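You operate a simulated robot arm through the tools that you are given. There is no shell and no other tool.

You run a simulated robot arm. Do the job below in one go: nothing can be reset, and whatever is moved stays where it is left.

Task
Run all three tests on the compressor in the tester rest; leave the knob on the failed test or OFF.
Fine: bring the clip arm down first; OPEN or LEAK is a fail; OFF if none fails.

The check looks at the end state, three seconds after you hand in, the way a careful person would. Anything else that was tipped, shoved, dropped, spilled or broken makes it a failure.

Robot
A 6-joint arm with a fingered hand, hanging from a carriage that runs on a gantry, over the field with the corners [-0.849, -2.038], [0.631, -2.042], [0.638, 0.458], [-0.842, 0.462] (x, y) and turns from -303 to 384 degrees about z. Base frame: it is fixed where the carriage stands at the start and does not move with it; the origin is on the floor, on the carriage's upright axis, x ahead of it, y to its left, z up; the surface under the hand at the start is at about z = 0.88. Lengths are in m, angles in degrees, forces in N, time in s.
With the tool pointing down near the work surface it reaches from about 0.1 to 0.44 m from the robot's upright axis, wherever it stands. Its first joint turns from -166.0 to 166.0 degrees. Places, roughly: clip arm [0.6, -0.1, 1.1]. Payload 3.7 kg.
Tool frame: the origin (TCP) lies between the finger pads and is the grasp point; the fingertips stand 0.026 m ahead of it; z points along the fingers, y is the line along which they close. The gripper opens to 0.156 m; its body begins 0.073 m behind the TCP. The gripper is a hand of 4 fingers: y runs from the thumb to the fingers, the wrist lies at [0, 0, -0.239] in the tool frame, and closing takes about 1.5 s.
Orientation is that of the tool frame in the base frame, as a unit quaternion [x, y, z, w]. With the fingers straight down and closing along the base's y, the tool's x points along the base's -x, its y along +y and its z along -z.

Tools
- The arm moves only by the tool apply_moves. Its argument "plan" is a list of rows, each a list of 7 numbers: the closure, from 0 (fully open) to 1 (shut), then the shift along the tool's x, y, z in m, then the turn, a rotation vector about the tool's x, y, z in degrees. In form: [[grip, x, y, z, ax, ay, az], ...]. A call has 1 to 20 rows; each row shifts and turns the commanded pose from where the row before left it, along the tool's axes as they then stand. A row lasts 0.2 s, in which the tool goes at most 0.05 m and 8.6 degrees; a call with a longer step from one row to the next is refused whole, and so is a gripper value outside its range. A pose out of reach is approached as far as the arm can. The call stops where the force on the tool passes 40 N (or 10 N more than at its start, if that is more) or the arm is blocked; 0.2 s more then pass. Each finger travels about 0.045 m/s and halts on what it meets, pressing with about 33 N; the grip force reading is that of the motor and also rises with nothing between the fingers. The clock runs only during rows and for 0.2 s after the last one: add rows that do not move to give the fingers time. It gives the time, the measured TCP pose, the force on the tool (base axes), the opening and the grip force at its end, in the units of the frame above (readings bear some noise), with the torque about the TCP (base axes, N m) and any sound that the robot's microphone picked up.
- Cameras (640 x 400 px; columns grow to the right, rows downward): "scene" is now at [0.2237, -0.0503, 1.7977]; the picture's right is [-0.91, -0.42, 0.00], its down [-0.39, 0.85, -0.36] and it looks along [0.15, -0.33, -0.93] (base axes); focal length 267 px, centre (320, 200). "wrist" rides on the gripper at [0.058, -0.058, -0.091] in the tool frame; the picture's right is [0.71, 0.71, 0.00], its down [-0.53, 0.53, -0.67] and it looks along [-0.47, 0.47, 0.74] (tool axes); focal length 265 px, centre (320, 200). There is no depth. A picture from a camera that has moved, and an enlarged one, comes with that camera's place and axes in the base frame and with its lens.
- get_image(camera): a new picture of that camera. It takes no simulated time.
- move_column(by): slides the trunk up (or, below 0, down) by that many m; the arm and the scene camera ride with it, the base frame stays. It gives what a move gives, with no picture.
- roll_base(legs): drives the robot by 1 to 6 legs, each [ahead, left, turn to the left] in m, m and degrees, along the robot's own axes; the way and the turn of a leg run together, so that a leg with both is an arc; at most 1.5 m and 180 degrees a leg. The arm and the cameras ride along, it lands a little off, and it stops where it bumps. It keeps to its track: a leg is cut to what the track allows. It gives what a move gives.
- set_grasp(shape): the hand has 4 fingers and takes this shape, open, in about a second: jaw (thumb against the fingers, like two jaws); tri (thumb and two fingers); tip (a fingertip pinch); poke (one finger out to press); point (the index stretched); flat (the hand flat); cup (the hand cupped); fist (a fist). The gripper value then closes the fingers along that shape, each until it touches; the sizes above hold for jaw. It gives what a move gives, with no picture.
- aim_head(pan, tilt): turns the head with the scene camera to pan (to the left, within 155 degrees either way) and tilt (down, from -29 to 69), counted from straight ahead of the robot. It gives what a move gives.
- zoom(camera, box): a new picture of the part [left, top, right, bottom] of that camera's present view, enlarged. It takes no simulated time.
- sign_off(): hands the job in; it is judged then, once.

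Places have to be worked out from the pictures, the camera data and where the tool is seen. Open the gripper and draw the arm clear of the work before you hand the job in, unless the task says otherwise.

The tools are called as name(argument=value, ...) on one line, values as JSON. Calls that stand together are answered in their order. apply_moves: Moves the arm, as the interface text tells. Its arguments: {"type":"object","properties":{"plan":{"type":"array"}},"required":["plan"]} The other tools are called the same way: move_column (by) moves the trunk up or down; set_grasp (shape) gives the hand a shape; roll_base (legs) drives the base; aim_head (pan, tilt) turns the head that bears the scene camera; get_image (camera) takes a picture; zoom (camera, box) takes an enlarged picture of a part of a camera's view; sign_off () hands the job in.

At the start:

```text
time_s: 0.0
eef_pos: [0.3516, -0.1227, 1.0004]
tool_rot: [-0.001, 1.0, 0.0, 0.0]
ft_force: [-0.5, -0.7, -0.7]
moment: [0.02, -0.01, 0.01]
opening: 0.1556
gripper_force: 0.1
shape: jaw
trunk travel left (down, up): [-0.65, 0.029]
robot x, y, heading: [0.0004, -0.0029, 0.2]
head pan, tilt (commanded): [-65.4, 68.8]
```

scene: 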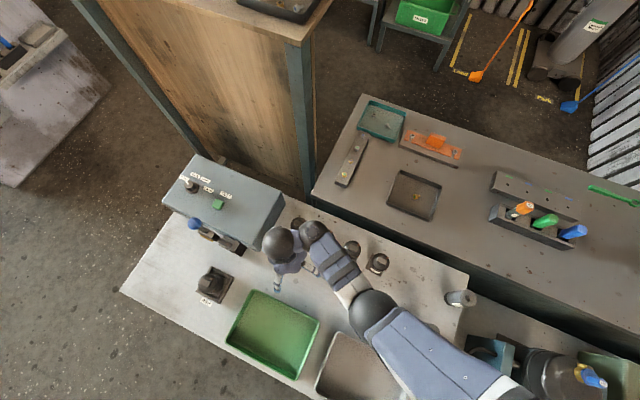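
wrist: 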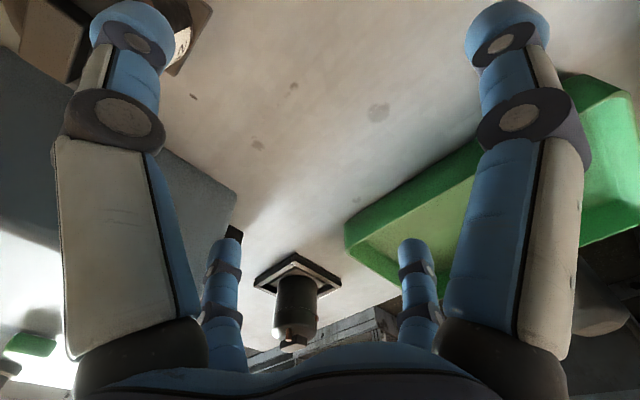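

The tester box seems to be the grey-blue box at the left of the scene picture; I zoom into it to see its knob, clip arm and labels.

zoom(camera="scene", box=[140, 140, 300, 240])

zoom(camera="scene", box=[160, 200, 320, 300])

```text
4.00 times, centred on (220, 190) of scene
camera zoom: at [0.2237, -0.0503, 1.7977], right [-0.91, -0.42, 0.0], down [-0.39, 0.85, -0.36], along [0.15, -0.33, -0.93], focal length 1068 px, centre (720, 240)
```

zoom: 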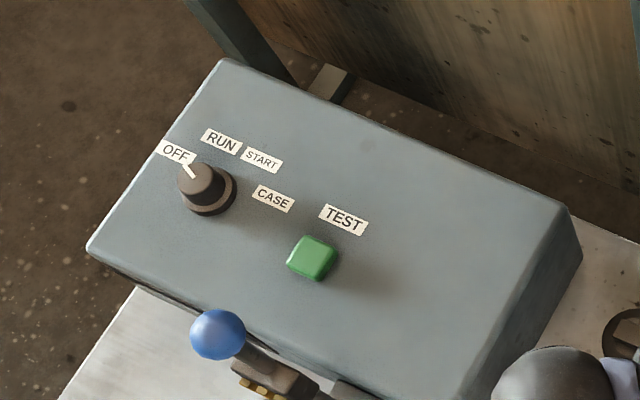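

```text
4.00 times, centred on (240, 250) of scene
camera zoom: at [0.2237, -0.0503, 1.7977], right [-0.91, -0.42, 0.0], down [-0.39, 0.85, -0.36], along [0.15, -0.33, -0.93], focal length 1068 px, centre (640, 0)
```

zoom: 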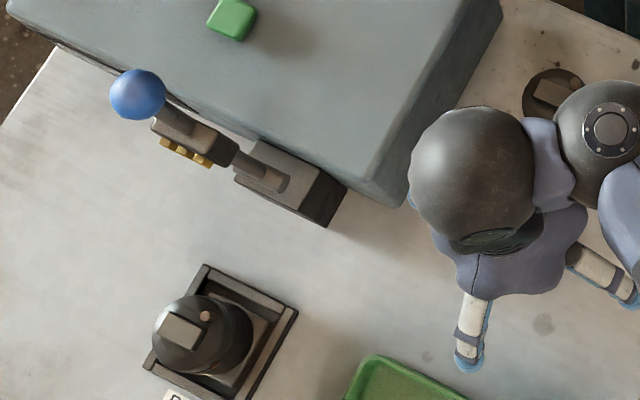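

I look closer at the compressor in the square rest and aim the head to centre the tester.

zoom(camera="scene", box=[170, 250, 250, 300])

zoom(camera="wrist", box=[200, 200, 440, 350])

aim_head(pan=-20, tilt=60)

get_image(camera="scene")

```text
8.00 times, centred on (210, 275) of scene
camera zoom: at [0.2237, -0.0503, 1.7977], right [-0.91, -0.42, 0.0], down [-0.39, 0.85, -0.36], along [0.15, -0.33, -0.93], focal length 2136 px, centre (1200, -400)
```

zoom: 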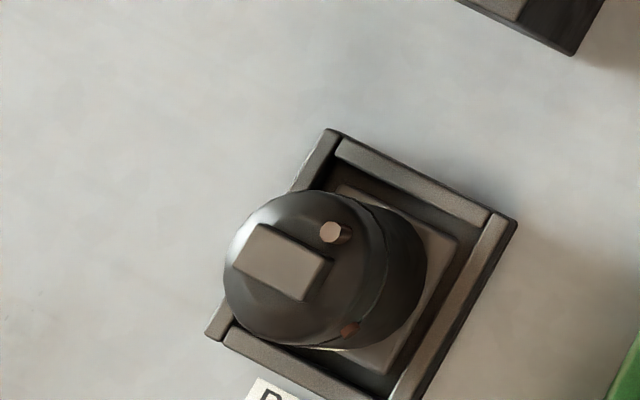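

```text
2.67 times, centred on (320, 275) of wrist
camera zoom: at [0.2932, -0.1815, 1.0911], right [-0.71, 0.71, 0.0], down [0.53, 0.53, 0.67], along [0.47, 0.47, -0.74], focal length 708 px, centre (320, 0)
```

zoom: 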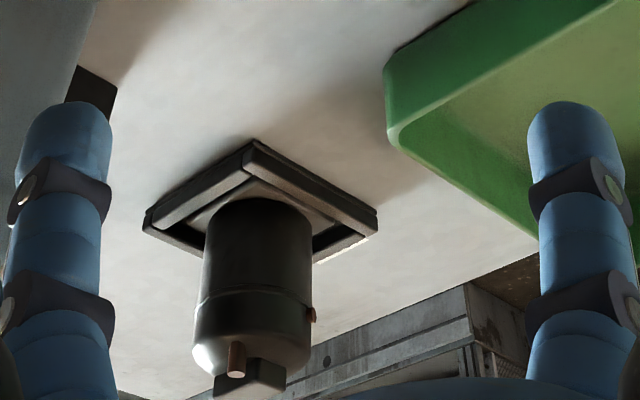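

```text
time_s: 1.1
eef_pos: [0.3504, -0.1232, 0.9991]
tool_rot: [0.0, 1.0, 0.0, 0.0]
ft_force: [0.2, 0.0, -0.7]
moment: [0.01, -0.01, 0.0]
opening: 0.156
gripper_force: 0.1
shape: jaw
trunk travel left (down, up): [-0.65, 0.029]
robot x, y, heading: [-0.0, 0.0035, 0.1]
head pan, tilt (commanded): [-20.0, 60.0]
```

```text
taken
camera scene: at [0.263, -0.0223, 1.8071], right [-0.34, -0.94, 0.0], down [-0.81, 0.3, -0.5], along [0.47, -0.17, -0.87], focal length 267 px, centre (320, 200)
```

scene: 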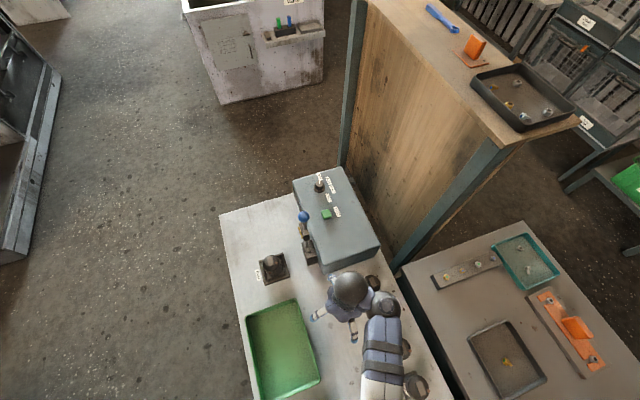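

I zoom on the tester from this new angle.

zoom(camera="scene", box=[240, 160, 400, 260])

zoom(camera="scene", box=[235, 230, 315, 280])

zoom(camera="scene", box=[290, 165, 370, 215])

```text
4.00 times, centred on (320, 210) of scene
camera zoom: at [0.263, -0.0223, 1.8071], right [-0.34, -0.94, 0.0], down [-0.81, 0.3, -0.5], along [0.47, -0.17, -0.87], focal length 1068 px, centre (320, 160)
```

zoom: 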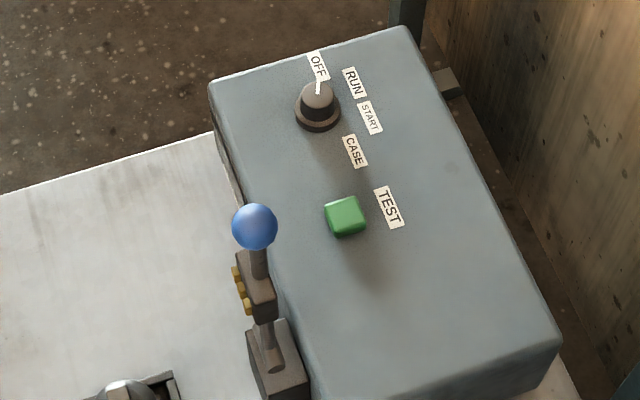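

```text
8.00 times, centred on (275, 255) of scene
camera zoom: at [0.263, -0.0223, 1.8071], right [-0.34, -0.94, 0.0], down [-0.81, 0.3, -0.5], along [0.47, -0.17, -0.87], focal length 2136 px, centre (680, -240)
```

zoom: 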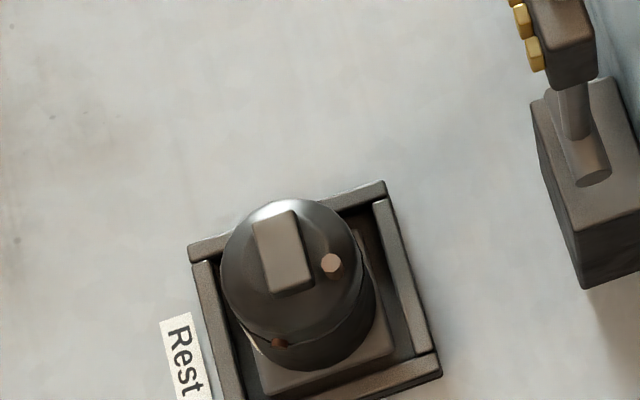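

```text
8.00 times, centred on (330, 190) of scene
camera zoom: at [0.263, -0.0223, 1.8071], right [-0.34, -0.94, 0.0], down [-0.81, 0.3, -0.5], along [0.47, -0.17, -0.87], focal length 2136 px, centre (240, 280)
```

zoom: 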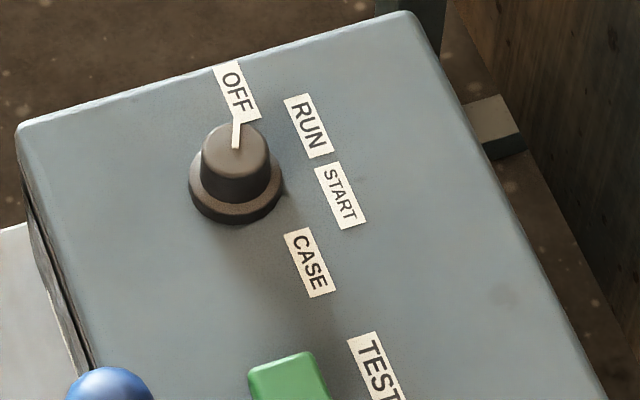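

The tester box has knob (at OFF), a green TEST button and a raised clip arm with a blue ball; the compressor sits in the "Rest". I raise the hand straight up first to have a clear view and clear driving.

apply_moves(plan=[[0, 0, 0, -0.04, 0, 0, 0], [0, 0, 0, -0.04, 0, 0, 0], [0, 0, 0, -0.04, 0, 0, 0], [0, 0, 0, -0.04, 0, 0, 0], [0, 0, 0, -0.04, 0, 0, 0]])

get_image(camera="wrist")

aim_head(pan=-10, tilt=50)

get_image(camera="scene")

```text
time_s: 2.3
eef_pos: [0.4397, -0.155, 1.0885]
tool_rot: [0.0, 1.0, -0.001, 0.0]
ft_force: [-0.8, -0.4, 0.0]
moment: [-0.03, 0.0, 0.0]
opening: 0.1557
gripper_force: 0.0
shape: jaw
out of reach, approached as far as the arm can: row 1, 2, 3, 4, 5
trunk travel left (down, up): [-0.65, 0.029]
robot x, y, heading: [-0.0048, -0.0015, 0.1]
head pan, tilt (commanded): [-20.0, 60.0]
```

```text
taken
camera wrist: at [0.3825, -0.2134, 1.18], right [-0.71, 0.71, 0.0], down [0.53, 0.53, 0.67], along [0.47, 0.47, -0.74], focal length 265 px, centre (320, 200)
```

wrist: 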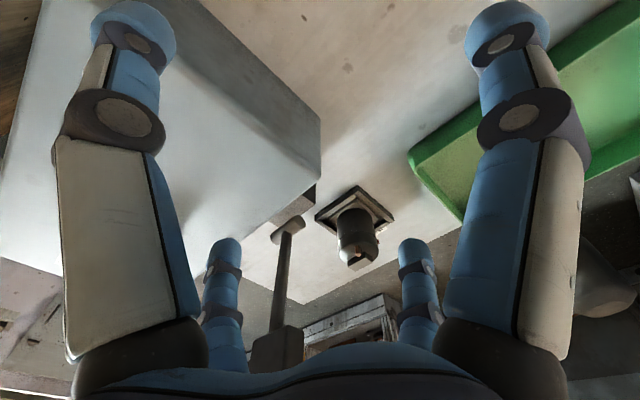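

```text
time_s: 3.0
eef_pos: [0.4401, -0.1543, 1.0903]
tool_rot: [0.0, 1.0, 0.0, 0.0]
ft_force: [0.1, -0.3, -0.5]
moment: [-0.04, 0.04, -0.03]
opening: 0.1559
gripper_force: 0.0
shape: jaw
trunk travel left (down, up): [-0.65, 0.029]
robot x, y, heading: [-0.0015, 0.0001, -0.1]
head pan, tilt (commanded): [-10.0, 50.0]
```

```text
taken
camera scene: at [0.2762, -0.0129, 1.8196], right [-0.17, -0.98, 0.0], down [-0.75, 0.13, -0.64], along [0.63, -0.11, -0.77], focal length 267 px, centre (320, 200)
```

scene: 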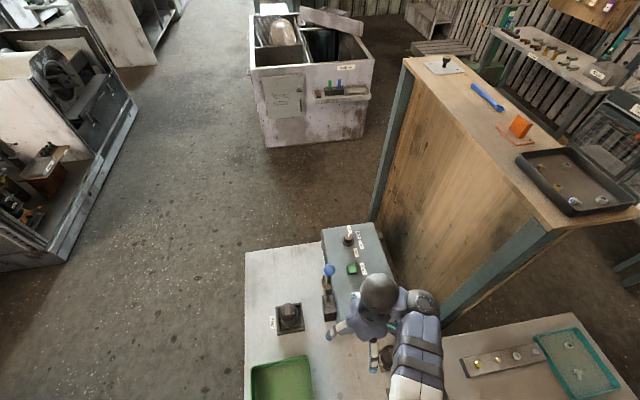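

The arm can't go much higher with fingers down; it slid to x≈0.44, near the box end (box seen at x 0.48–0.81, y −0.31…−0.11, top z≈1.0). I take close pictures before moving back.

zoom(camera="scene", box=[270, 210, 430, 310])

zoom(camera="wrist", box=[180, 160, 440, 360])

apply_moves(plan=[[0, 0, 0, 0, 0, 0, 0]])

```text
4.00 times, centred on (350, 260) of scene
camera zoom: at [0.2762, -0.0129, 1.8196], right [-0.17, -0.98, 0.0], down [-0.75, 0.13, -0.64], along [0.63, -0.11, -0.77], focal length 1068 px, centre (200, -40)
```

zoom: 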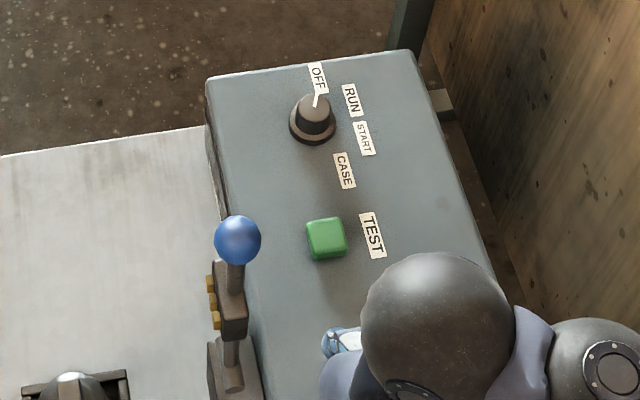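

```text
2.00 times, centred on (310, 260) of wrist
camera zoom: at [0.3826, -0.2136, 1.1799], right [-0.71, 0.71, 0.0], down [0.53, 0.53, 0.67], along [0.47, 0.47, -0.74], focal length 531 px, centre (340, 80)
```

zoom: 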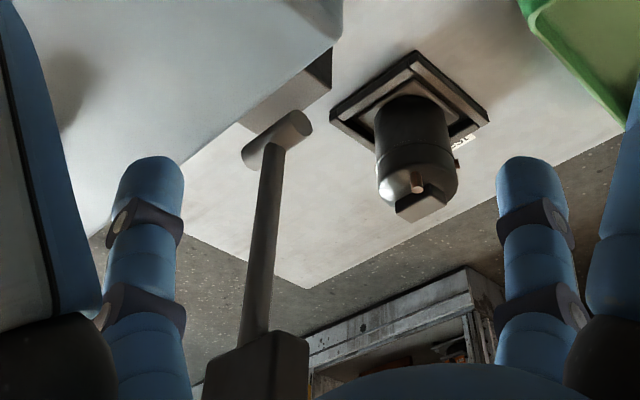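

```text
time_s: 3.5
eef_pos: [0.4409, -0.1547, 1.0888]
tool_rot: [0.0, 1.0, 0.0, 0.0]
ft_force: [1.1, -0.3, 0.2]
moment: [-0.03, -0.02, -0.01]
opening: 0.156
gripper_force: 0.1
shape: jaw
trunk travel left (down, up): [-0.65, 0.029]
robot x, y, heading: [0.0008, -0.0001, 0.2]
head pan, tilt (commanded): [-10.0, 50.0]
```

Hinge axis of the clip arm runs along x at about [0.555, −0.088, 0.985]; the lever stands upright with its ball near z≈1.19, and should swing toward +y onto the compressor at about [0.558, 0.036]. I lift the column to its top for clearance, set the poke shape, and look at the hand.

move_column(by=0.029)

set_grasp(shape="poke")

get_image(camera="wrist")

get_image(camera="scene")

```text
time_s: 4.2
eef_pos: [0.4403, -0.1547, 1.1181]
tool_rot: [0.001, 1.0, 0.0, 0.0]
ft_force: [0.5, -0.1, -0.1]
moment: [0.04, 0.01, -0.02]
opening: 0.1559
gripper_force: 0.0
shape: jaw
trunk travel left (down, up): [-0.679, 0.0]
robot x, y, heading: [0.0002, 0.0014, 0.2]
head pan, tilt (commanded): [-10.0, 50.0]
```

```text
time_s: 5.1
eef_pos: [0.4405, -0.1548, 1.1183]
tool_rot: [0.0, 1.0, 0.0, 0.0]
ft_force: [-0.6, 0.0, -0.4]
moment: [0.01, 0.0, -0.01]
opening: 0.0002
gripper_force: 0.1
shape: poke
trunk travel left (down, up): [-0.679, 0.0]
robot x, y, heading: [-0.0039, -0.0008, -0.2]
head pan, tilt (commanded): [-10.0, 50.0]
```

```text
taken
camera wrist: at [0.3826, -0.2136, 1.209], right [-0.71, 0.71, 0.0], down [0.53, 0.53, 0.67], along [0.47, 0.47, -0.74], focal length 265 px, centre (320, 200)
```

wrist: 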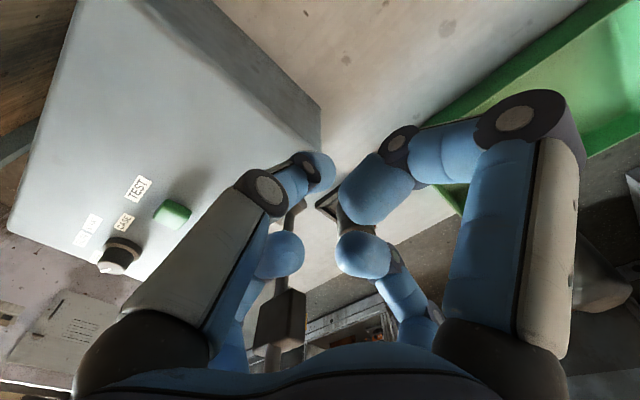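

```text
taken
camera scene: at [0.2762, -0.0129, 1.8487], right [-0.17, -0.98, 0.0], down [-0.75, 0.13, -0.64], along [0.63, -0.11, -0.77], focal length 267 px, centre (320, 200)
```

scene: 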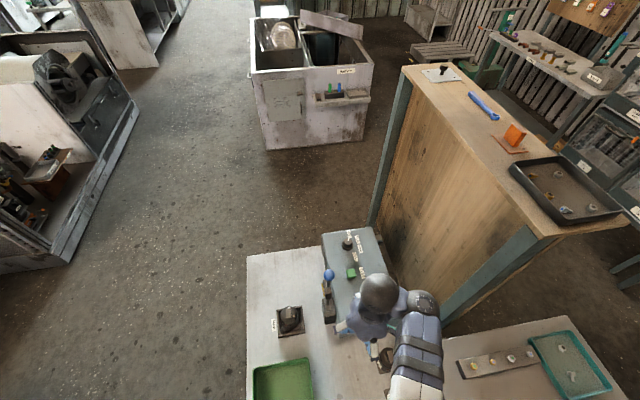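

In poke shape the thumb tip lies on the tool axis. For pushing the lever I'd rather use a closed jaw bundle; I set jaw again, close it, and drive so the hand stands behind (−y of) the lever, above the box.

set_grasp(shape="jaw")

apply_moves(plan=[[1, 0, 0, 0, 0, 0, 0], [1, 0, 0, 0, 0, 0, 0], [1, 0, 0, 0, 0, 0, 0], [1, 0, 0, 0, 0, 0, 0], [1, 0, 0, 0, 0, 0, 0], [1, 0, 0, 0, 0, 0, 0], [1, 0, 0, 0, 0, 0, 0], [1, 0, 0, 0, 0, 0, 0]])

get_image(camera="wrist")

```text
time_s: 6.0
eef_pos: [0.4409, -0.1562, 1.1177]
tool_rot: [0.0, 1.0, 0.0, 0.001]
ft_force: [-0.7, 0.4, 1.2]
moment: [0.01, 0.0, -0.01]
opening: 0.156
gripper_force: 0.1
shape: jaw
trunk travel left (down, up): [-0.679, 0.0]
robot x, y, heading: [0.0001, -0.0009, 0.2]
head pan, tilt (commanded): [-10.0, 50.0]
```

```text
time_s: 7.8
eef_pos: [0.4407, -0.1558, 1.1175]
tool_rot: [0.0, 1.0, 0.0, 0.0]
ft_force: [0.4, 0.0, 0.5]
moment: [0.03, 0.01, -0.04]
opening: 0.0
gripper_force: 0.1
shape: jaw
trunk travel left (down, up): [-0.679, 0.0]
robot x, y, heading: [-0.002, 0.0003, -0.1]
head pan, tilt (commanded): [-10.0, 50.0]
```

```text
taken
camera wrist: at [0.3826, -0.2137, 1.209], right [-0.71, 0.71, 0.0], down [0.53, 0.53, 0.67], along [0.47, 0.47, -0.74], focal length 265 px, centre (320, 200)
```

wrist: 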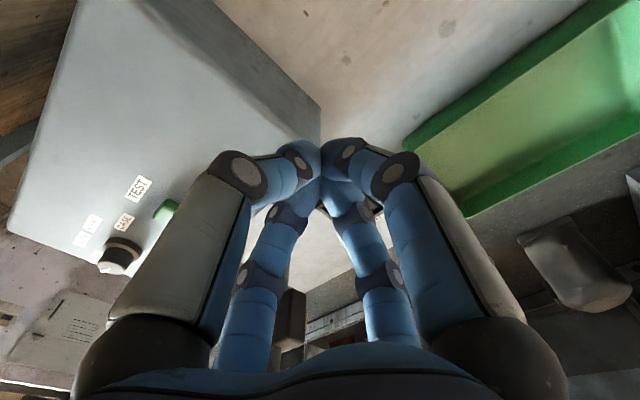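

The four fingers meet in a closed bundle. Now I drive ahead 0.116 and right 0.05 so the bundle stands behind the lever at about (0.556, −0.205).

roll_base(legs=[[0, -0.05, 0], [0.116, 0, 0]])

get_image(camera="wrist")

get_image(camera="scene")

```text
time_s: 9.6
eef_pos: [0.5581, -0.2048, 1.1174]
tool_rot: [-0.002, 1.0, 0.0, 0.0]
ft_force: [0.2, 0.5, 0.0]
moment: [-0.01, 0.0, 0.0]
opening: 0.0
gripper_force: 32.7
shape: jaw
trunk travel left (down, up): [-0.679, 0.0]
robot x, y, heading: [0.1208, -0.0485, -0.1]
head pan, tilt (commanded): [-10.0, 50.0]
```

```text
taken
camera wrist: at [0.5004, -0.2638, 1.2089], right [-0.71, 0.71, 0.0], down [0.53, 0.53, 0.67], along [0.47, 0.47, -0.74], focal length 265 px, centre (320, 200)
```

wrist: 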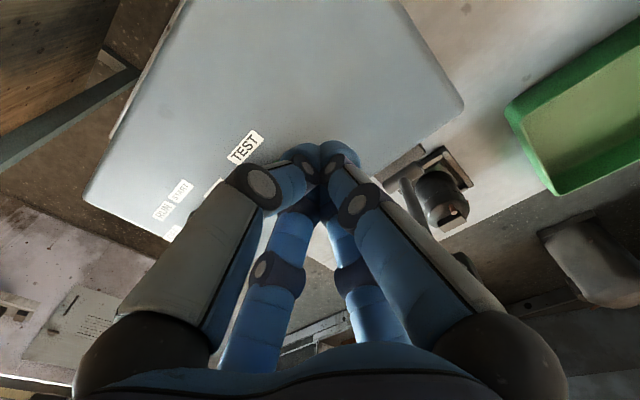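

```text
taken
camera scene: at [0.3938, -0.0632, 1.8486], right [-0.17, -0.99, 0.0], down [-0.75, 0.13, -0.64], along [0.63, -0.11, -0.77], focal length 267 px, centre (320, 200)
```

scene: 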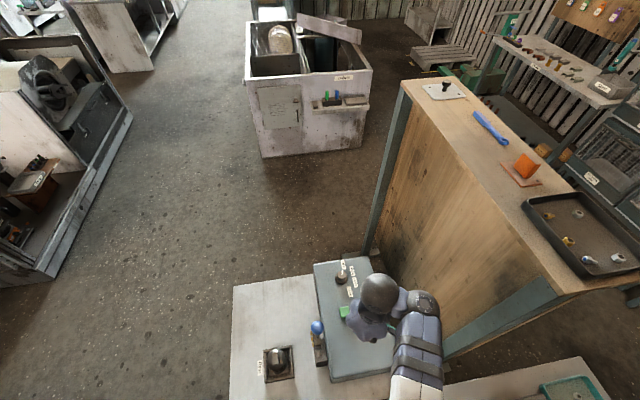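

Hand is behind the lever. I aim the head to centre the lever for the push and zoom in.

aim_head(pan=10, tilt=66)

get_image(camera="scene")

zoom(camera="scene", box=[220, 130, 420, 255])

```text
time_s: 10.4
eef_pos: [0.5572, -0.2052, 1.1182]
tool_rot: [-0.001, 1.0, 0.001, 0.0]
ft_force: [0.5, 0.4, -0.1]
moment: [-0.01, -0.01, 0.01]
opening: 0.0001
gripper_force: 32.9
shape: jaw
trunk travel left (down, up): [-0.679, 0.0]
robot x, y, heading: [0.1194, -0.0518, 0.4]
head pan, tilt (commanded): [10.0, 66.0]
```

```text
taken
camera scene: at [0.3766, -0.0395, 1.8295], right [0.17, -0.98, 0.0], down [-0.9, -0.16, -0.41], along [0.4, 0.07, -0.91], focal length 267 px, centre (320, 200)
```

scene: 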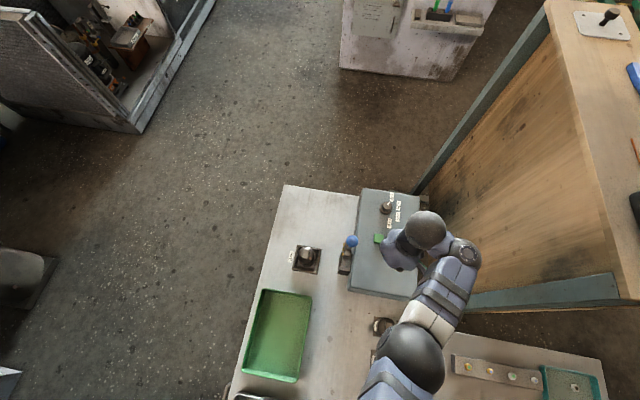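

```text
3.20 times, centred on (320, 192) of scene
camera zoom: at [0.3766, -0.0395, 1.8295], right [0.17, -0.98, 0.0], down [-0.9, -0.16, -0.41], along [0.4, 0.07, -0.91], focal length 854 px, centre (320, 224)
```

zoom: 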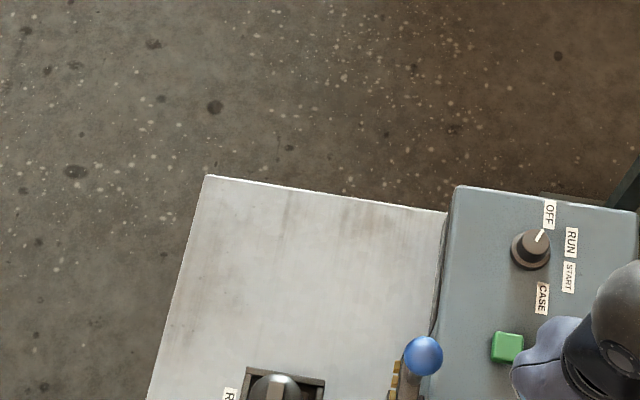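

Ball refined at about [0.56, −0.087, 1.20]. I start pushing slowly toward +y and check force.

apply_moves(plan=[[1, 0, 0.012, 0, 0, 0, 0], [1, 0, 0.012, 0, 0, 0, 0], [1, 0, 0.012, 0, 0, 0, 0], [1, 0, 0.012, 0, 0, 0, 0], [1, 0, 0.012, 0, 0, 0, 0]])

zoom(camera="scene", box=[280, 180, 480, 305])

get_image(camera="wrist")

```text
time_s: 11.6
eef_pos: [0.5671, -0.146, 1.1102]
tool_rot: [-0.001, 1.0, 0.0, 0.0]
ft_force: [-0.6, -0.5, 0.0]
moment: [0.03, 0.0, 0.0]
opening: 0.0
gripper_force: 32.9
shape: jaw
out of reach, approached as far as the arm can: row 2, 4
trunk travel left (down, up): [-0.679, 0.0]
robot x, y, heading: [0.1217, -0.0485, 0.2]
head pan, tilt (commanded): [10.0, 66.0]
```

```text
3.20 times, centred on (380, 242) of scene
camera zoom: at [0.3765, -0.0395, 1.8295], right [0.18, -0.98, 0.0], down [-0.9, -0.16, -0.41], along [0.4, 0.07, -0.91], focal length 854 px, centre (128, 64)
```

zoom: 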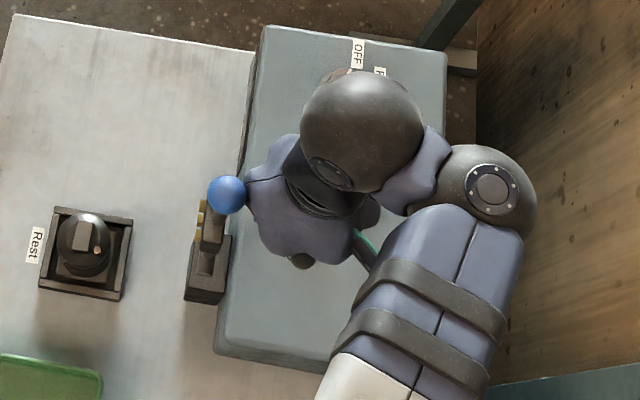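

```text
taken
camera wrist: at [0.51, -0.2054, 1.2013], right [-0.71, 0.71, 0.0], down [0.53, 0.53, 0.67], along [0.47, 0.47, -0.74], focal length 265 px, centre (320, 200)
```

wrist: 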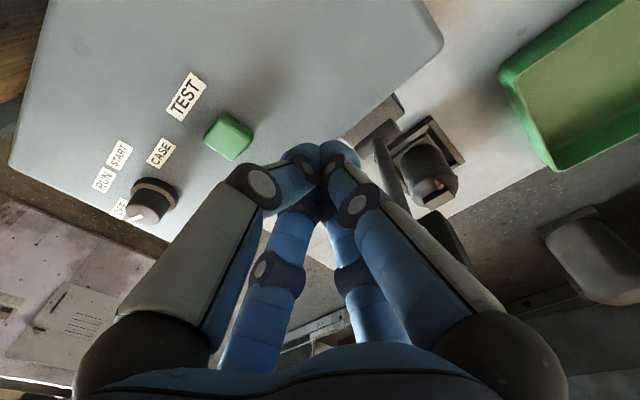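

The ball is just touching the palm edge; I continue pushing in +y, sinking slightly.

apply_moves(plan=[[1, 0.002, 0.012, 0.003, 0, 0, 0], [1, 0.002, 0.012, 0.003, 0, 0, 0], [1, 0.002, 0.012, 0.003, 0, 0, 0], [1, 0.001, 0.012, 0.003, 0, 0, 0]])

zoom(camera="scene", box=[280, 180, 480, 305])

get_image(camera="wrist")

```text
time_s: 12.6
eef_pos: [0.5626, -0.0993, 1.0957]
tool_rot: [-0.001, 1.0, 0.0, 0.0]
ft_force: [-0.5, 0.4, -0.6]
moment: [-0.02, -0.04, 0.05]
opening: 0.0001
gripper_force: 33.2
shape: jaw
out of reach, approached as far as the arm can: row 1
trunk travel left (down, up): [-0.679, 0.0]
robot x, y, heading: [0.1168, -0.0511, 0.2]
head pan, tilt (commanded): [10.0, 66.0]
```

```text
3.20 times, centred on (380, 242) of scene
camera zoom: at [0.3765, -0.0395, 1.8295], right [0.18, -0.98, 0.0], down [-0.9, -0.16, -0.41], along [0.4, 0.07, -0.91], focal length 854 px, centre (128, 64)
```

zoom: 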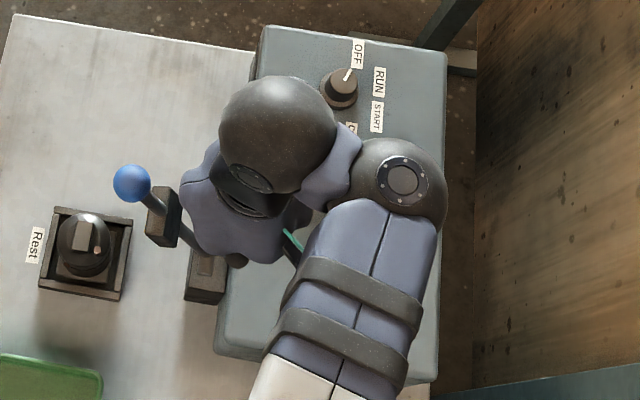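

```text
taken
camera wrist: at [0.5048, -0.1582, 1.1877], right [-0.71, 0.71, 0.0], down [0.53, 0.53, 0.67], along [0.47, 0.47, -0.74], focal length 265 px, centre (320, 200)
```

wrist: 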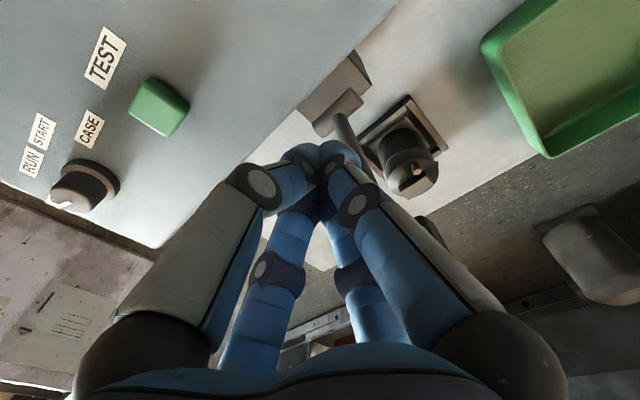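

The lever moves with almost no force and has tilted about 35–40° toward the rest. I continue the arc: +y while sinking.

apply_moves(plan=[[1, 0, 0.015, 0.003, 0, 0, 0], [1, 0, 0.015, 0.003, 0, 0, 0], [1, 0, 0.015, 0.003, 0, 0, 0], [1, 0, 0.015, 0.003, 0, 0, 0]])

zoom(camera="scene", box=[240, 180, 440, 305])

get_image(camera="wrist")

```text
time_s: 13.6
eef_pos: [0.5595, -0.0388, 1.0844]
tool_rot: [-0.002, 1.0, 0.0, 0.0]
ft_force: [0.0, -0.3, 0.1]
moment: [0.01, -0.02, 0.02]
opening: 0.0
gripper_force: 33.6
shape: jaw
trunk travel left (down, up): [-0.679, 0.0]
robot x, y, heading: [0.1169, -0.049, 0.2]
head pan, tilt (commanded): [10.0, 66.0]
```

```text
3.20 times, centred on (340, 242) of scene
camera zoom: at [0.3765, -0.0395, 1.8295], right [0.18, -0.98, 0.0], down [-0.9, -0.16, -0.41], along [0.4, 0.07, -0.91], focal length 854 px, centre (256, 64)
```

zoom: 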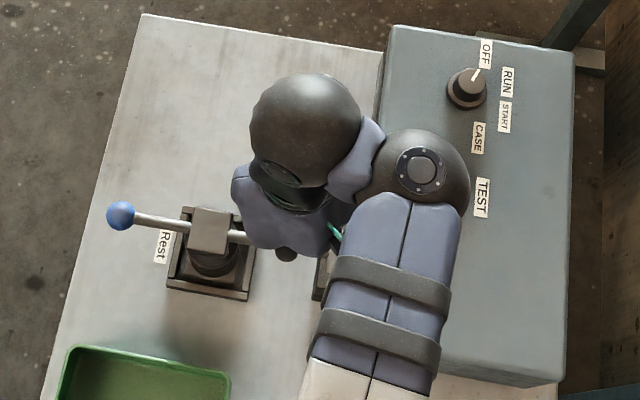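

```text
taken
camera wrist: at [0.5014, -0.0983, 1.1758], right [-0.71, 0.71, 0.0], down [0.53, 0.53, 0.67], along [0.47, 0.47, -0.74], focal length 265 px, centre (320, 200)
```

wrist: 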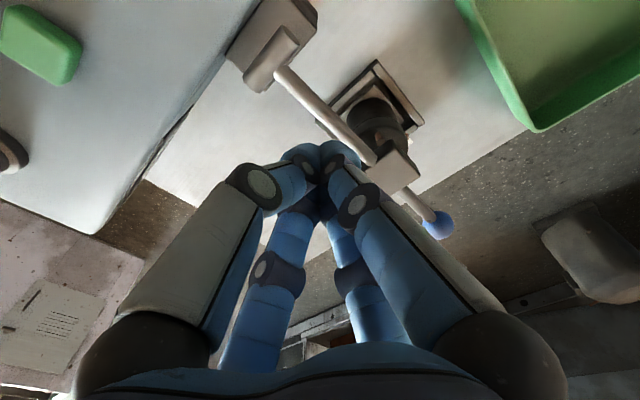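

The clip arm has fallen onto the compressor (ball now near [0.556, 0.127, 1.0]). I zoom in to check it's fully seated.

zoom(camera="wrist", box=[220, 0, 500, 260])

zoom(camera="scene", box=[260, 225, 340, 275])

```text
1.54 times, centred on (360, 130) of wrist
camera zoom: at [0.5014, -0.0983, 1.1758], right [-0.71, 0.71, 0.0], down [0.53, 0.53, 0.67], along [0.47, 0.47, -0.74], focal length 408 px, centre (258, 308)
```

zoom: 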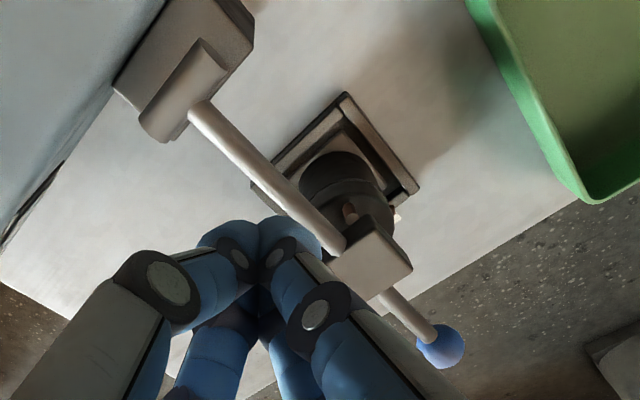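

```text
8.00 times, centred on (300, 250) of scene
camera zoom: at [0.3765, -0.0395, 1.8295], right [0.18, -0.98, 0.0], down [-0.9, -0.16, -0.41], along [0.4, 0.07, -0.91], focal length 2136 px, centre (480, -200)
```

zoom: 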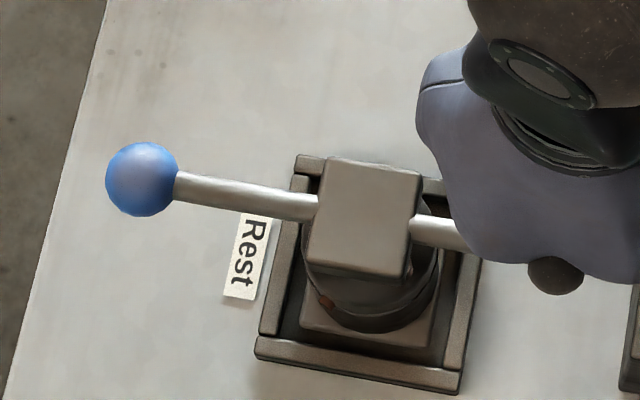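

It looks seated. I'll make sure with a light press on the clip body: move over it first, still ~2 cm above.

apply_moves(plan=[[1, 0, 0.025, 0, 0, 0, 0], [1, 0, 0.025, 0, 0, 0, 0], [1, 0, 0.025, 0, 0, 0, 0], [1, 0, 0, 0.008, 0, 0, 0], [1, 0, 0, 0.006, 0, 0, 0]])

get_image(camera="wrist")

zoom(camera="scene", box=[240, 200, 400, 300])

```text
time_s: 14.8
eef_pos: [0.5608, 0.035, 1.0715]
tool_rot: [-0.002, 1.0, 0.0, 0.001]
ft_force: [0.3, 0.0, 0.6]
moment: [0.04, -0.01, 0.02]
opening: 0.0004
gripper_force: 33.0
shape: jaw
trunk travel left (down, up): [-0.679, 0.0]
robot x, y, heading: [0.1205, -0.0501, -0.1]
head pan, tilt (commanded): [10.0, 66.0]
```

```text
taken
camera wrist: at [0.5022, -0.024, 1.1624], right [-0.71, 0.71, 0.0], down [0.53, 0.53, 0.67], along [0.47, 0.47, -0.74], focal length 265 px, centre (320, 200)
```

wrist: 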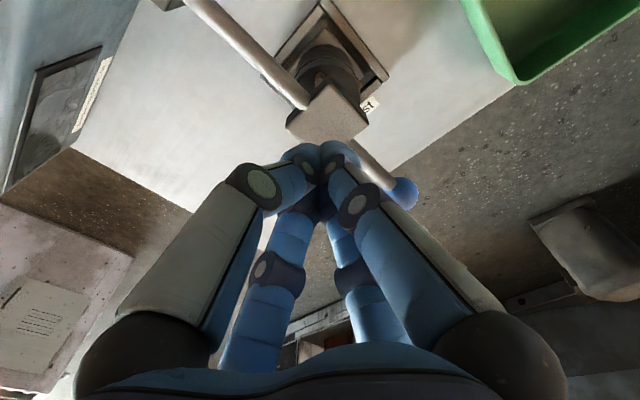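

```text
4.00 times, centred on (320, 250) of scene
camera zoom: at [0.3765, -0.0395, 1.8295], right [0.18, -0.98, 0.0], down [-0.9, -0.16, -0.41], along [0.4, 0.07, -0.91], focal length 1068 px, centre (320, 0)
```

zoom: 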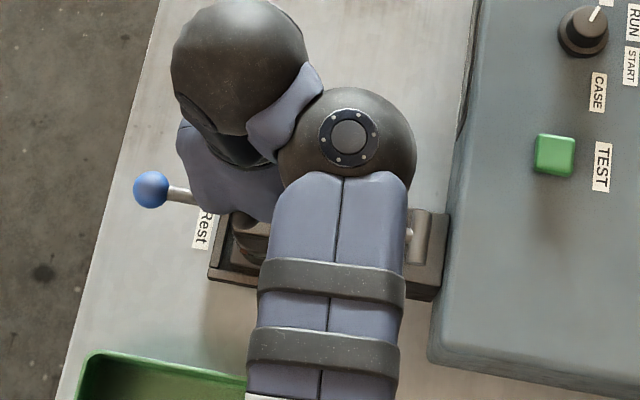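

The wrist view reveals a dark window with a label on the box's front (+y) face. I zoom on it.

zoom(camera="wrist", box=[0, 30, 140, 210])

apply_moves(plan=[[1, 0, 0, 0.006, 0, 0, 0], [1, 0, 0, 0.006, 0, 0, 0]])

get_image(camera="wrist")

```text
2.22 times, centred on (70, 120) of wrist
camera zoom: at [0.5022, -0.024, 1.1624], right [-0.71, 0.71, 0.0], down [0.53, 0.53, 0.67], along [0.47, 0.47, -0.74], focal length 590 px, centre (876, 378)
```

zoom: 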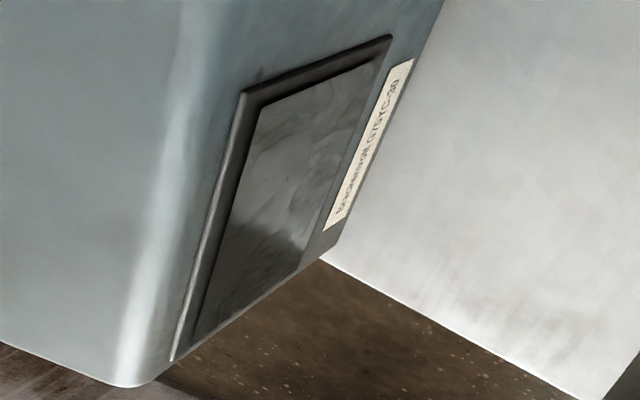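

```text
time_s: 15.4
eef_pos: [0.5614, 0.0351, 1.0592]
tool_rot: [-0.001, 1.0, 0.0, 0.0]
ft_force: [0.7, 0.1, -0.2]
moment: [-0.04, 0.0, 0.03]
opening: 0.0004
gripper_force: 33.3
shape: jaw
trunk travel left (down, up): [-0.679, 0.0]
robot x, y, heading: [0.12, -0.0527, 0.0]
head pan, tilt (commanded): [10.0, 66.0]
```

```text
taken
camera wrist: at [0.5026, -0.0236, 1.1503], right [-0.71, 0.71, 0.0], down [0.53, 0.53, 0.67], along [0.47, 0.47, -0.74], focal length 265 px, centre (320, 200)
```

wrist: 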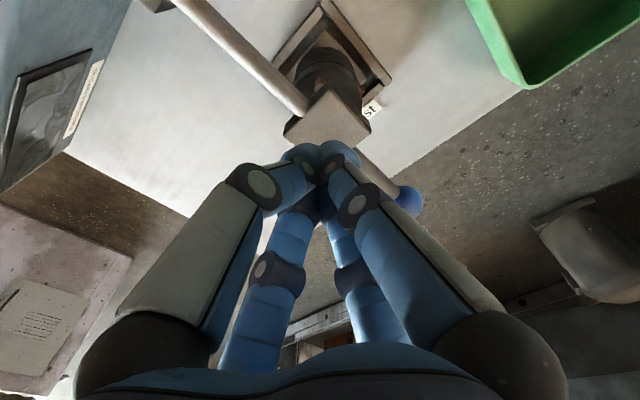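

A display window sits in the front (+y) face at x≈0.65–0.78. First I finish the light press on the clip body, small steps down.

apply_moves(plan=[[1, 0, 0, 0.004, 0, 0, 0], [1, 0, 0, 0.004, 0, 0, 0]])

get_image(camera="wrist")

```text
time_s: 16.0
eef_pos: [0.56, 0.0352, 1.052]
tool_rot: [-0.001, 1.0, 0.0, 0.0]
ft_force: [0.6, -0.4, -0.3]
moment: [0.0, -0.02, 0.03]
opening: 0.0
gripper_force: 33.2
shape: jaw
trunk travel left (down, up): [-0.679, 0.0]
robot x, y, heading: [0.114, -0.0486, 0.3]
head pan, tilt (commanded): [10.0, 66.0]
```

```text
taken
camera wrist: at [0.5027, -0.0237, 1.1427], right [-0.71, 0.71, 0.0], down [0.52, 0.53, 0.67], along [0.47, 0.47, -0.74], focal length 265 px, centre (320, 200)
```

wrist: 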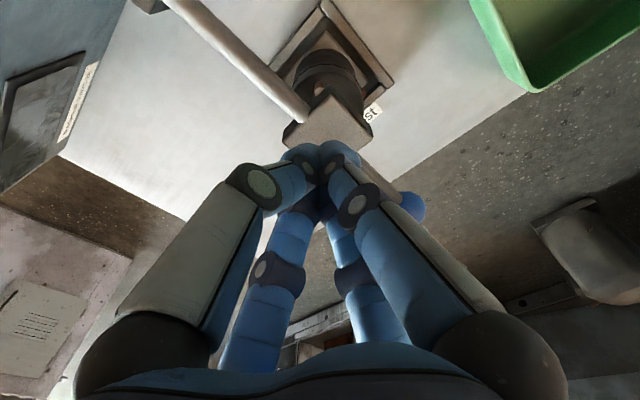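

No contact yet (tips ≈1.026). I go down in 3 mm steps.

apply_moves(plan=[[1, 0, 0, 0.003, 0, 0, 0], [1, 0, 0, 0.003, 0, 0, 0]])

apply_moves(plan=[[1, 0, 0, 0.003, 0, 0, 0]])

```text
time_s: 16.6
eef_pos: [0.5601, 0.0352, 1.0448]
tool_rot: [-0.001, 1.0, -0.001, -0.001]
ft_force: [0.5, -0.5, -0.4]
moment: [0.0, 0.0, -0.02]
opening: 0.0
gripper_force: 33.1
shape: jaw
trunk travel left (down, up): [-0.679, 0.0]
robot x, y, heading: [0.1165, -0.05, 0.2]
head pan, tilt (commanded): [10.0, 66.0]
```

```text
time_s: 17.0
eef_pos: [0.5599, 0.0355, 1.0424]
tool_rot: [-0.001, 1.0, 0.0, 0.0]
ft_force: [-1.0, -0.5, 0.0]
moment: [-0.04, -0.01, -0.03]
opening: 0.0004
gripper_force: 33.4
shape: jaw
trunk travel left (down, up): [-0.679, 0.0]
robot x, y, heading: [0.1196, -0.0513, 0.1]
head pan, tilt (commanded): [10.0, 66.0]
```

Still free; I go on in small steps.

apply_moves(plan=[[1, 0, 0, 0.003, 0, 0, 0]])

apply_moves(plan=[[1, 0, 0, 0.003, 0, 0, 0]])

apply_moves(plan=[[1, 0, 0, 0.002, 0, 0, 0]])

```text
time_s: 17.4
eef_pos: [0.561, 0.0362, 1.0385]
tool_rot: [0.0, 1.0, -0.001, -0.001]
ft_force: [0.0, -0.8, -0.2]
moment: [-0.01, -0.01, 0.03]
opening: 0.0
gripper_force: 33.1
shape: jaw
trunk travel left (down, up): [-0.679, 0.0]
robot x, y, heading: [0.1195, -0.0511, -0.1]
head pan, tilt (commanded): [10.0, 66.0]
```

```text
time_s: 17.8
eef_pos: [0.5599, 0.0358, 1.037]
tool_rot: [-0.001, 1.0, 0.0, 0.0]
ft_force: [0.5, 0.3, -0.5]
moment: [0.0, -0.01, 0.0]
opening: 0.0
gripper_force: 32.5
shape: jaw
trunk travel left (down, up): [-0.679, 0.0]
robot x, y, heading: [0.1157, -0.0487, 0.1]
head pan, tilt (commanded): [10.0, 66.0]
```

```text
time_s: 18.2
eef_pos: [0.5602, 0.0357, 1.034]
tool_rot: [-0.001, 1.0, 0.0, 0.0]
ft_force: [0.1, -0.4, 0.3]
moment: [0.02, -0.02, 0.0]
opening: 0.0
gripper_force: 33.2
shape: jaw
trunk travel left (down, up): [-0.679, 0.0]
robot x, y, heading: [0.1193, -0.0497, -0.1]
head pan, tilt (commanded): [10.0, 66.0]
```

get_image(camera="wrist")

zoom(camera="wrist", box=[220, 0, 440, 220])

```text
taken
camera wrist: at [0.5026, -0.0234, 1.1255], right [-0.71, 0.71, 0.0], down [0.53, 0.53, 0.67], along [0.47, 0.47, -0.74], focal length 265 px, centre (320, 200)
```

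wrist: 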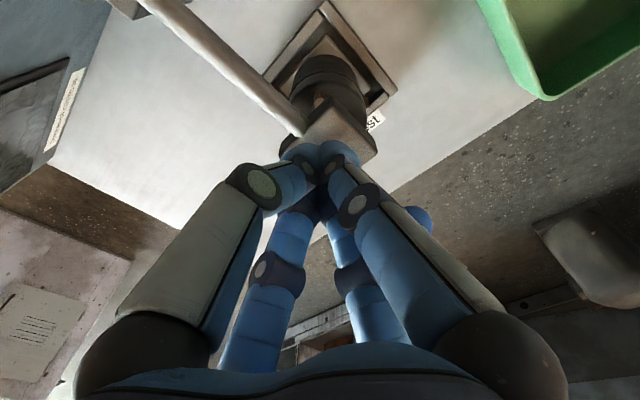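

```text
1.82 times, centred on (330, 110) of wrist
camera zoom: at [0.5026, -0.0234, 1.1255], right [-0.71, 0.71, 0.0], down [0.53, 0.53, 0.67], along [0.47, 0.47, -0.74], focal length 483 px, centre (302, 364)
```

zoom: 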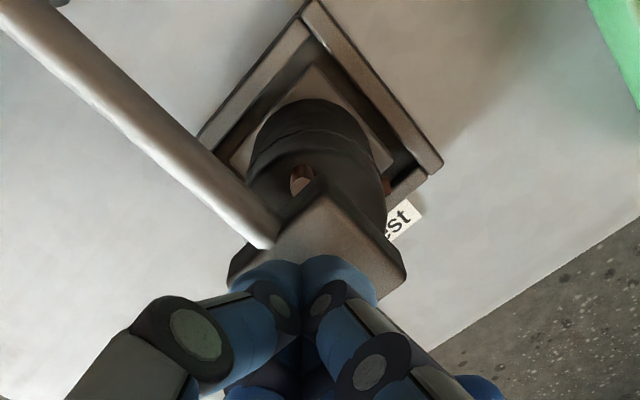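

The bundle is right above the clip body; I continue with 2–3 mm steps watching the z force.

apply_moves(plan=[[1, 0, 0, 0.003, 0, 0, 0]])

apply_moves(plan=[[1, 0, 0, 0.002, 0, 0, 0]])

apply_moves(plan=[[1, 0, 0, 0.002, 0, 0, 0]])

```text
time_s: 18.6
eef_pos: [0.5596, 0.0365, 1.0318]
tool_rot: [0.0, 1.0, -0.001, 0.0]
ft_force: [0.1, 0.1, -0.1]
moment: [0.0, 0.0, 0.02]
opening: 0.0002
gripper_force: 33.1
shape: jaw
trunk travel left (down, up): [-0.679, 0.0]
robot x, y, heading: [0.1151, -0.0515, 0.0]
head pan, tilt (commanded): [10.0, 66.0]
```

```text
time_s: 19.0
eef_pos: [0.56, 0.0354, 1.0305]
tool_rot: [-0.001, 1.0, 0.0, 0.0]
ft_force: [-2.1, 0.3, 4.7]
moment: [0.03, 0.1, 0.0]
opening: 0.0
gripper_force: 33.5
shape: jaw
trunk travel left (down, up): [-0.679, 0.0]
robot x, y, heading: [0.1177, -0.0485, -0.0]
head pan, tilt (commanded): [10.0, 66.0]
```

```text
time_s: 19.4
eef_pos: [0.5619, 0.0358, 1.0289]
tool_rot: [-0.001, 1.0, 0.0, 0.001]
ft_force: [-5.2, -1.3, 22.8]
moment: [0.08, 0.3, 0.01]
opening: 0.0
gripper_force: 33.3
shape: jaw
trunk travel left (down, up): [-0.679, 0.0]
robot x, y, heading: [0.117, -0.0486, 0.0]
head pan, tilt (commanded): [10.0, 66.0]
```

Stiff contact at about 23 N: the clip arm is fully down. I raise the hand again and then drive around to the +y side (robot to about x 0.63, y 0.25), from where knob, button and display are all reachable/visible.

apply_moves(plan=[[1, 0, 0, -0.02, 0, 0, 0], [1, 0, 0, -0.025, 0, 0, 0], [1, -0.002, 0, -0.02, 0, 0, 0]])

roll_base(legs=[[0, 0.3, 0]])

get_image(camera="scene")

get_image(camera="wrist")

```text
time_s: 20.2
eef_pos: [0.5626, 0.036, 1.0921]
tool_rot: [-0.001, 1.0, 0.001, 0.0]
ft_force: [-0.6, -0.5, -0.2]
moment: [0.03, 0.0, -0.02]
opening: 0.0002
gripper_force: 33.3
shape: jaw
trunk travel left (down, up): [-0.679, 0.0]
robot x, y, heading: [0.1171, -0.0525, -0.1]
head pan, tilt (commanded): [10.0, 66.0]
```

```text
time_s: 22.2
eef_pos: [0.562, 0.3276, 1.0915]
tool_rot: [-0.002, 1.0, 0.0, -0.001]
ft_force: [-0.3, 0.5, 0.9]
moment: [-0.01, 0.0, 0.04]
opening: 0.0002
gripper_force: 32.7
shape: jaw
trunk travel left (down, up): [-0.679, 0.0]
robot x, y, heading: [0.1154, 0.2387, 0.4]
head pan, tilt (commanded): [10.0, 66.0]
```

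```text
taken
camera scene: at [0.3756, 0.2518, 1.8295], right [0.18, -0.98, 0.0], down [-0.9, -0.16, -0.41], along [0.4, 0.07, -0.91], focal length 267 px, centre (320, 200)
```

scene: 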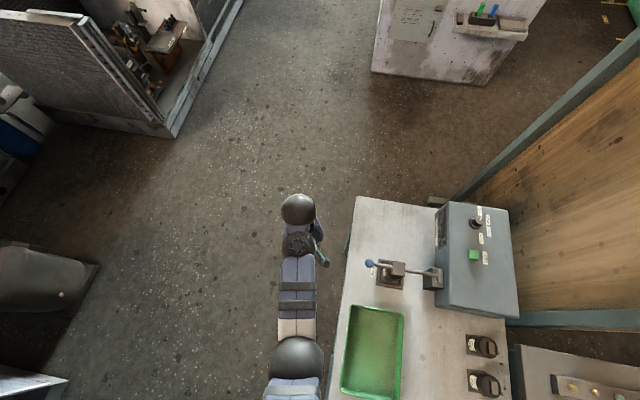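

```text
taken
camera wrist: at [0.5043, 0.2688, 1.1833], right [-0.71, 0.7, 0.0], down [0.52, 0.53, 0.67], along [0.47, 0.47, -0.74], focal length 265 px, centre (320, 200)
```

wrist: 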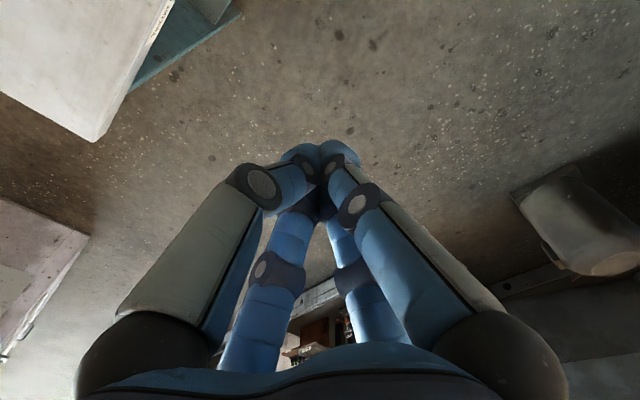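

The display is visible from here on the box's front face. I check with a zoom how readable it is.

zoom(camera="scene", box=[360, 190, 520, 290])

zoom(camera="scene", box=[425, 200, 465, 250])

```text
4.00 times, centred on (440, 240) of scene
camera zoom: at [0.3756, 0.2518, 1.8295], right [0.18, -0.98, 0.0], down [-0.9, -0.16, -0.41], along [0.4, 0.07, -0.91], focal length 1068 px, centre (-160, 40)
```

zoom: 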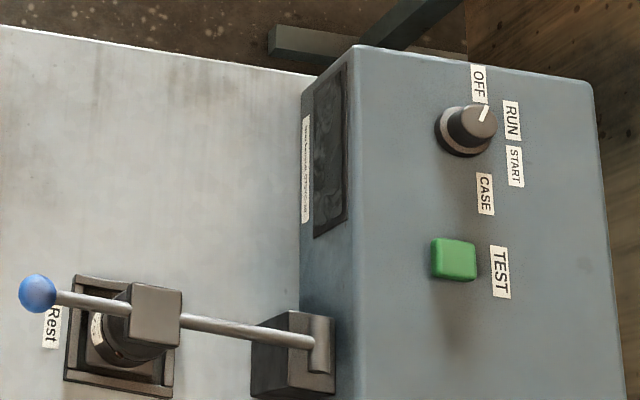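

```text
8.00 times, centred on (445, 225) of scene
camera zoom: at [0.3756, 0.2518, 1.8295], right [0.18, -0.98, 0.0], down [-0.9, -0.16, -0.41], along [0.4, 0.07, -0.91], focal length 2136 px, centre (-680, 0)
```

zoom: 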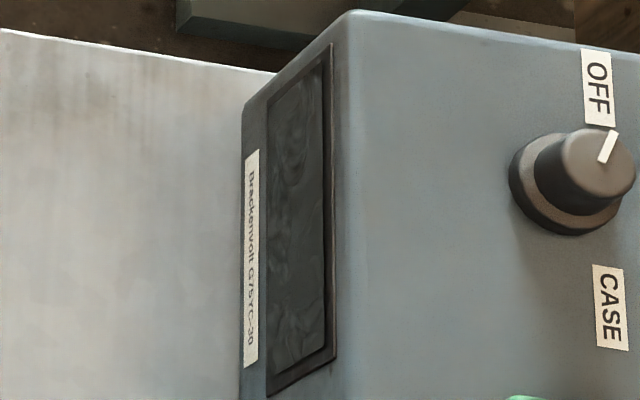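

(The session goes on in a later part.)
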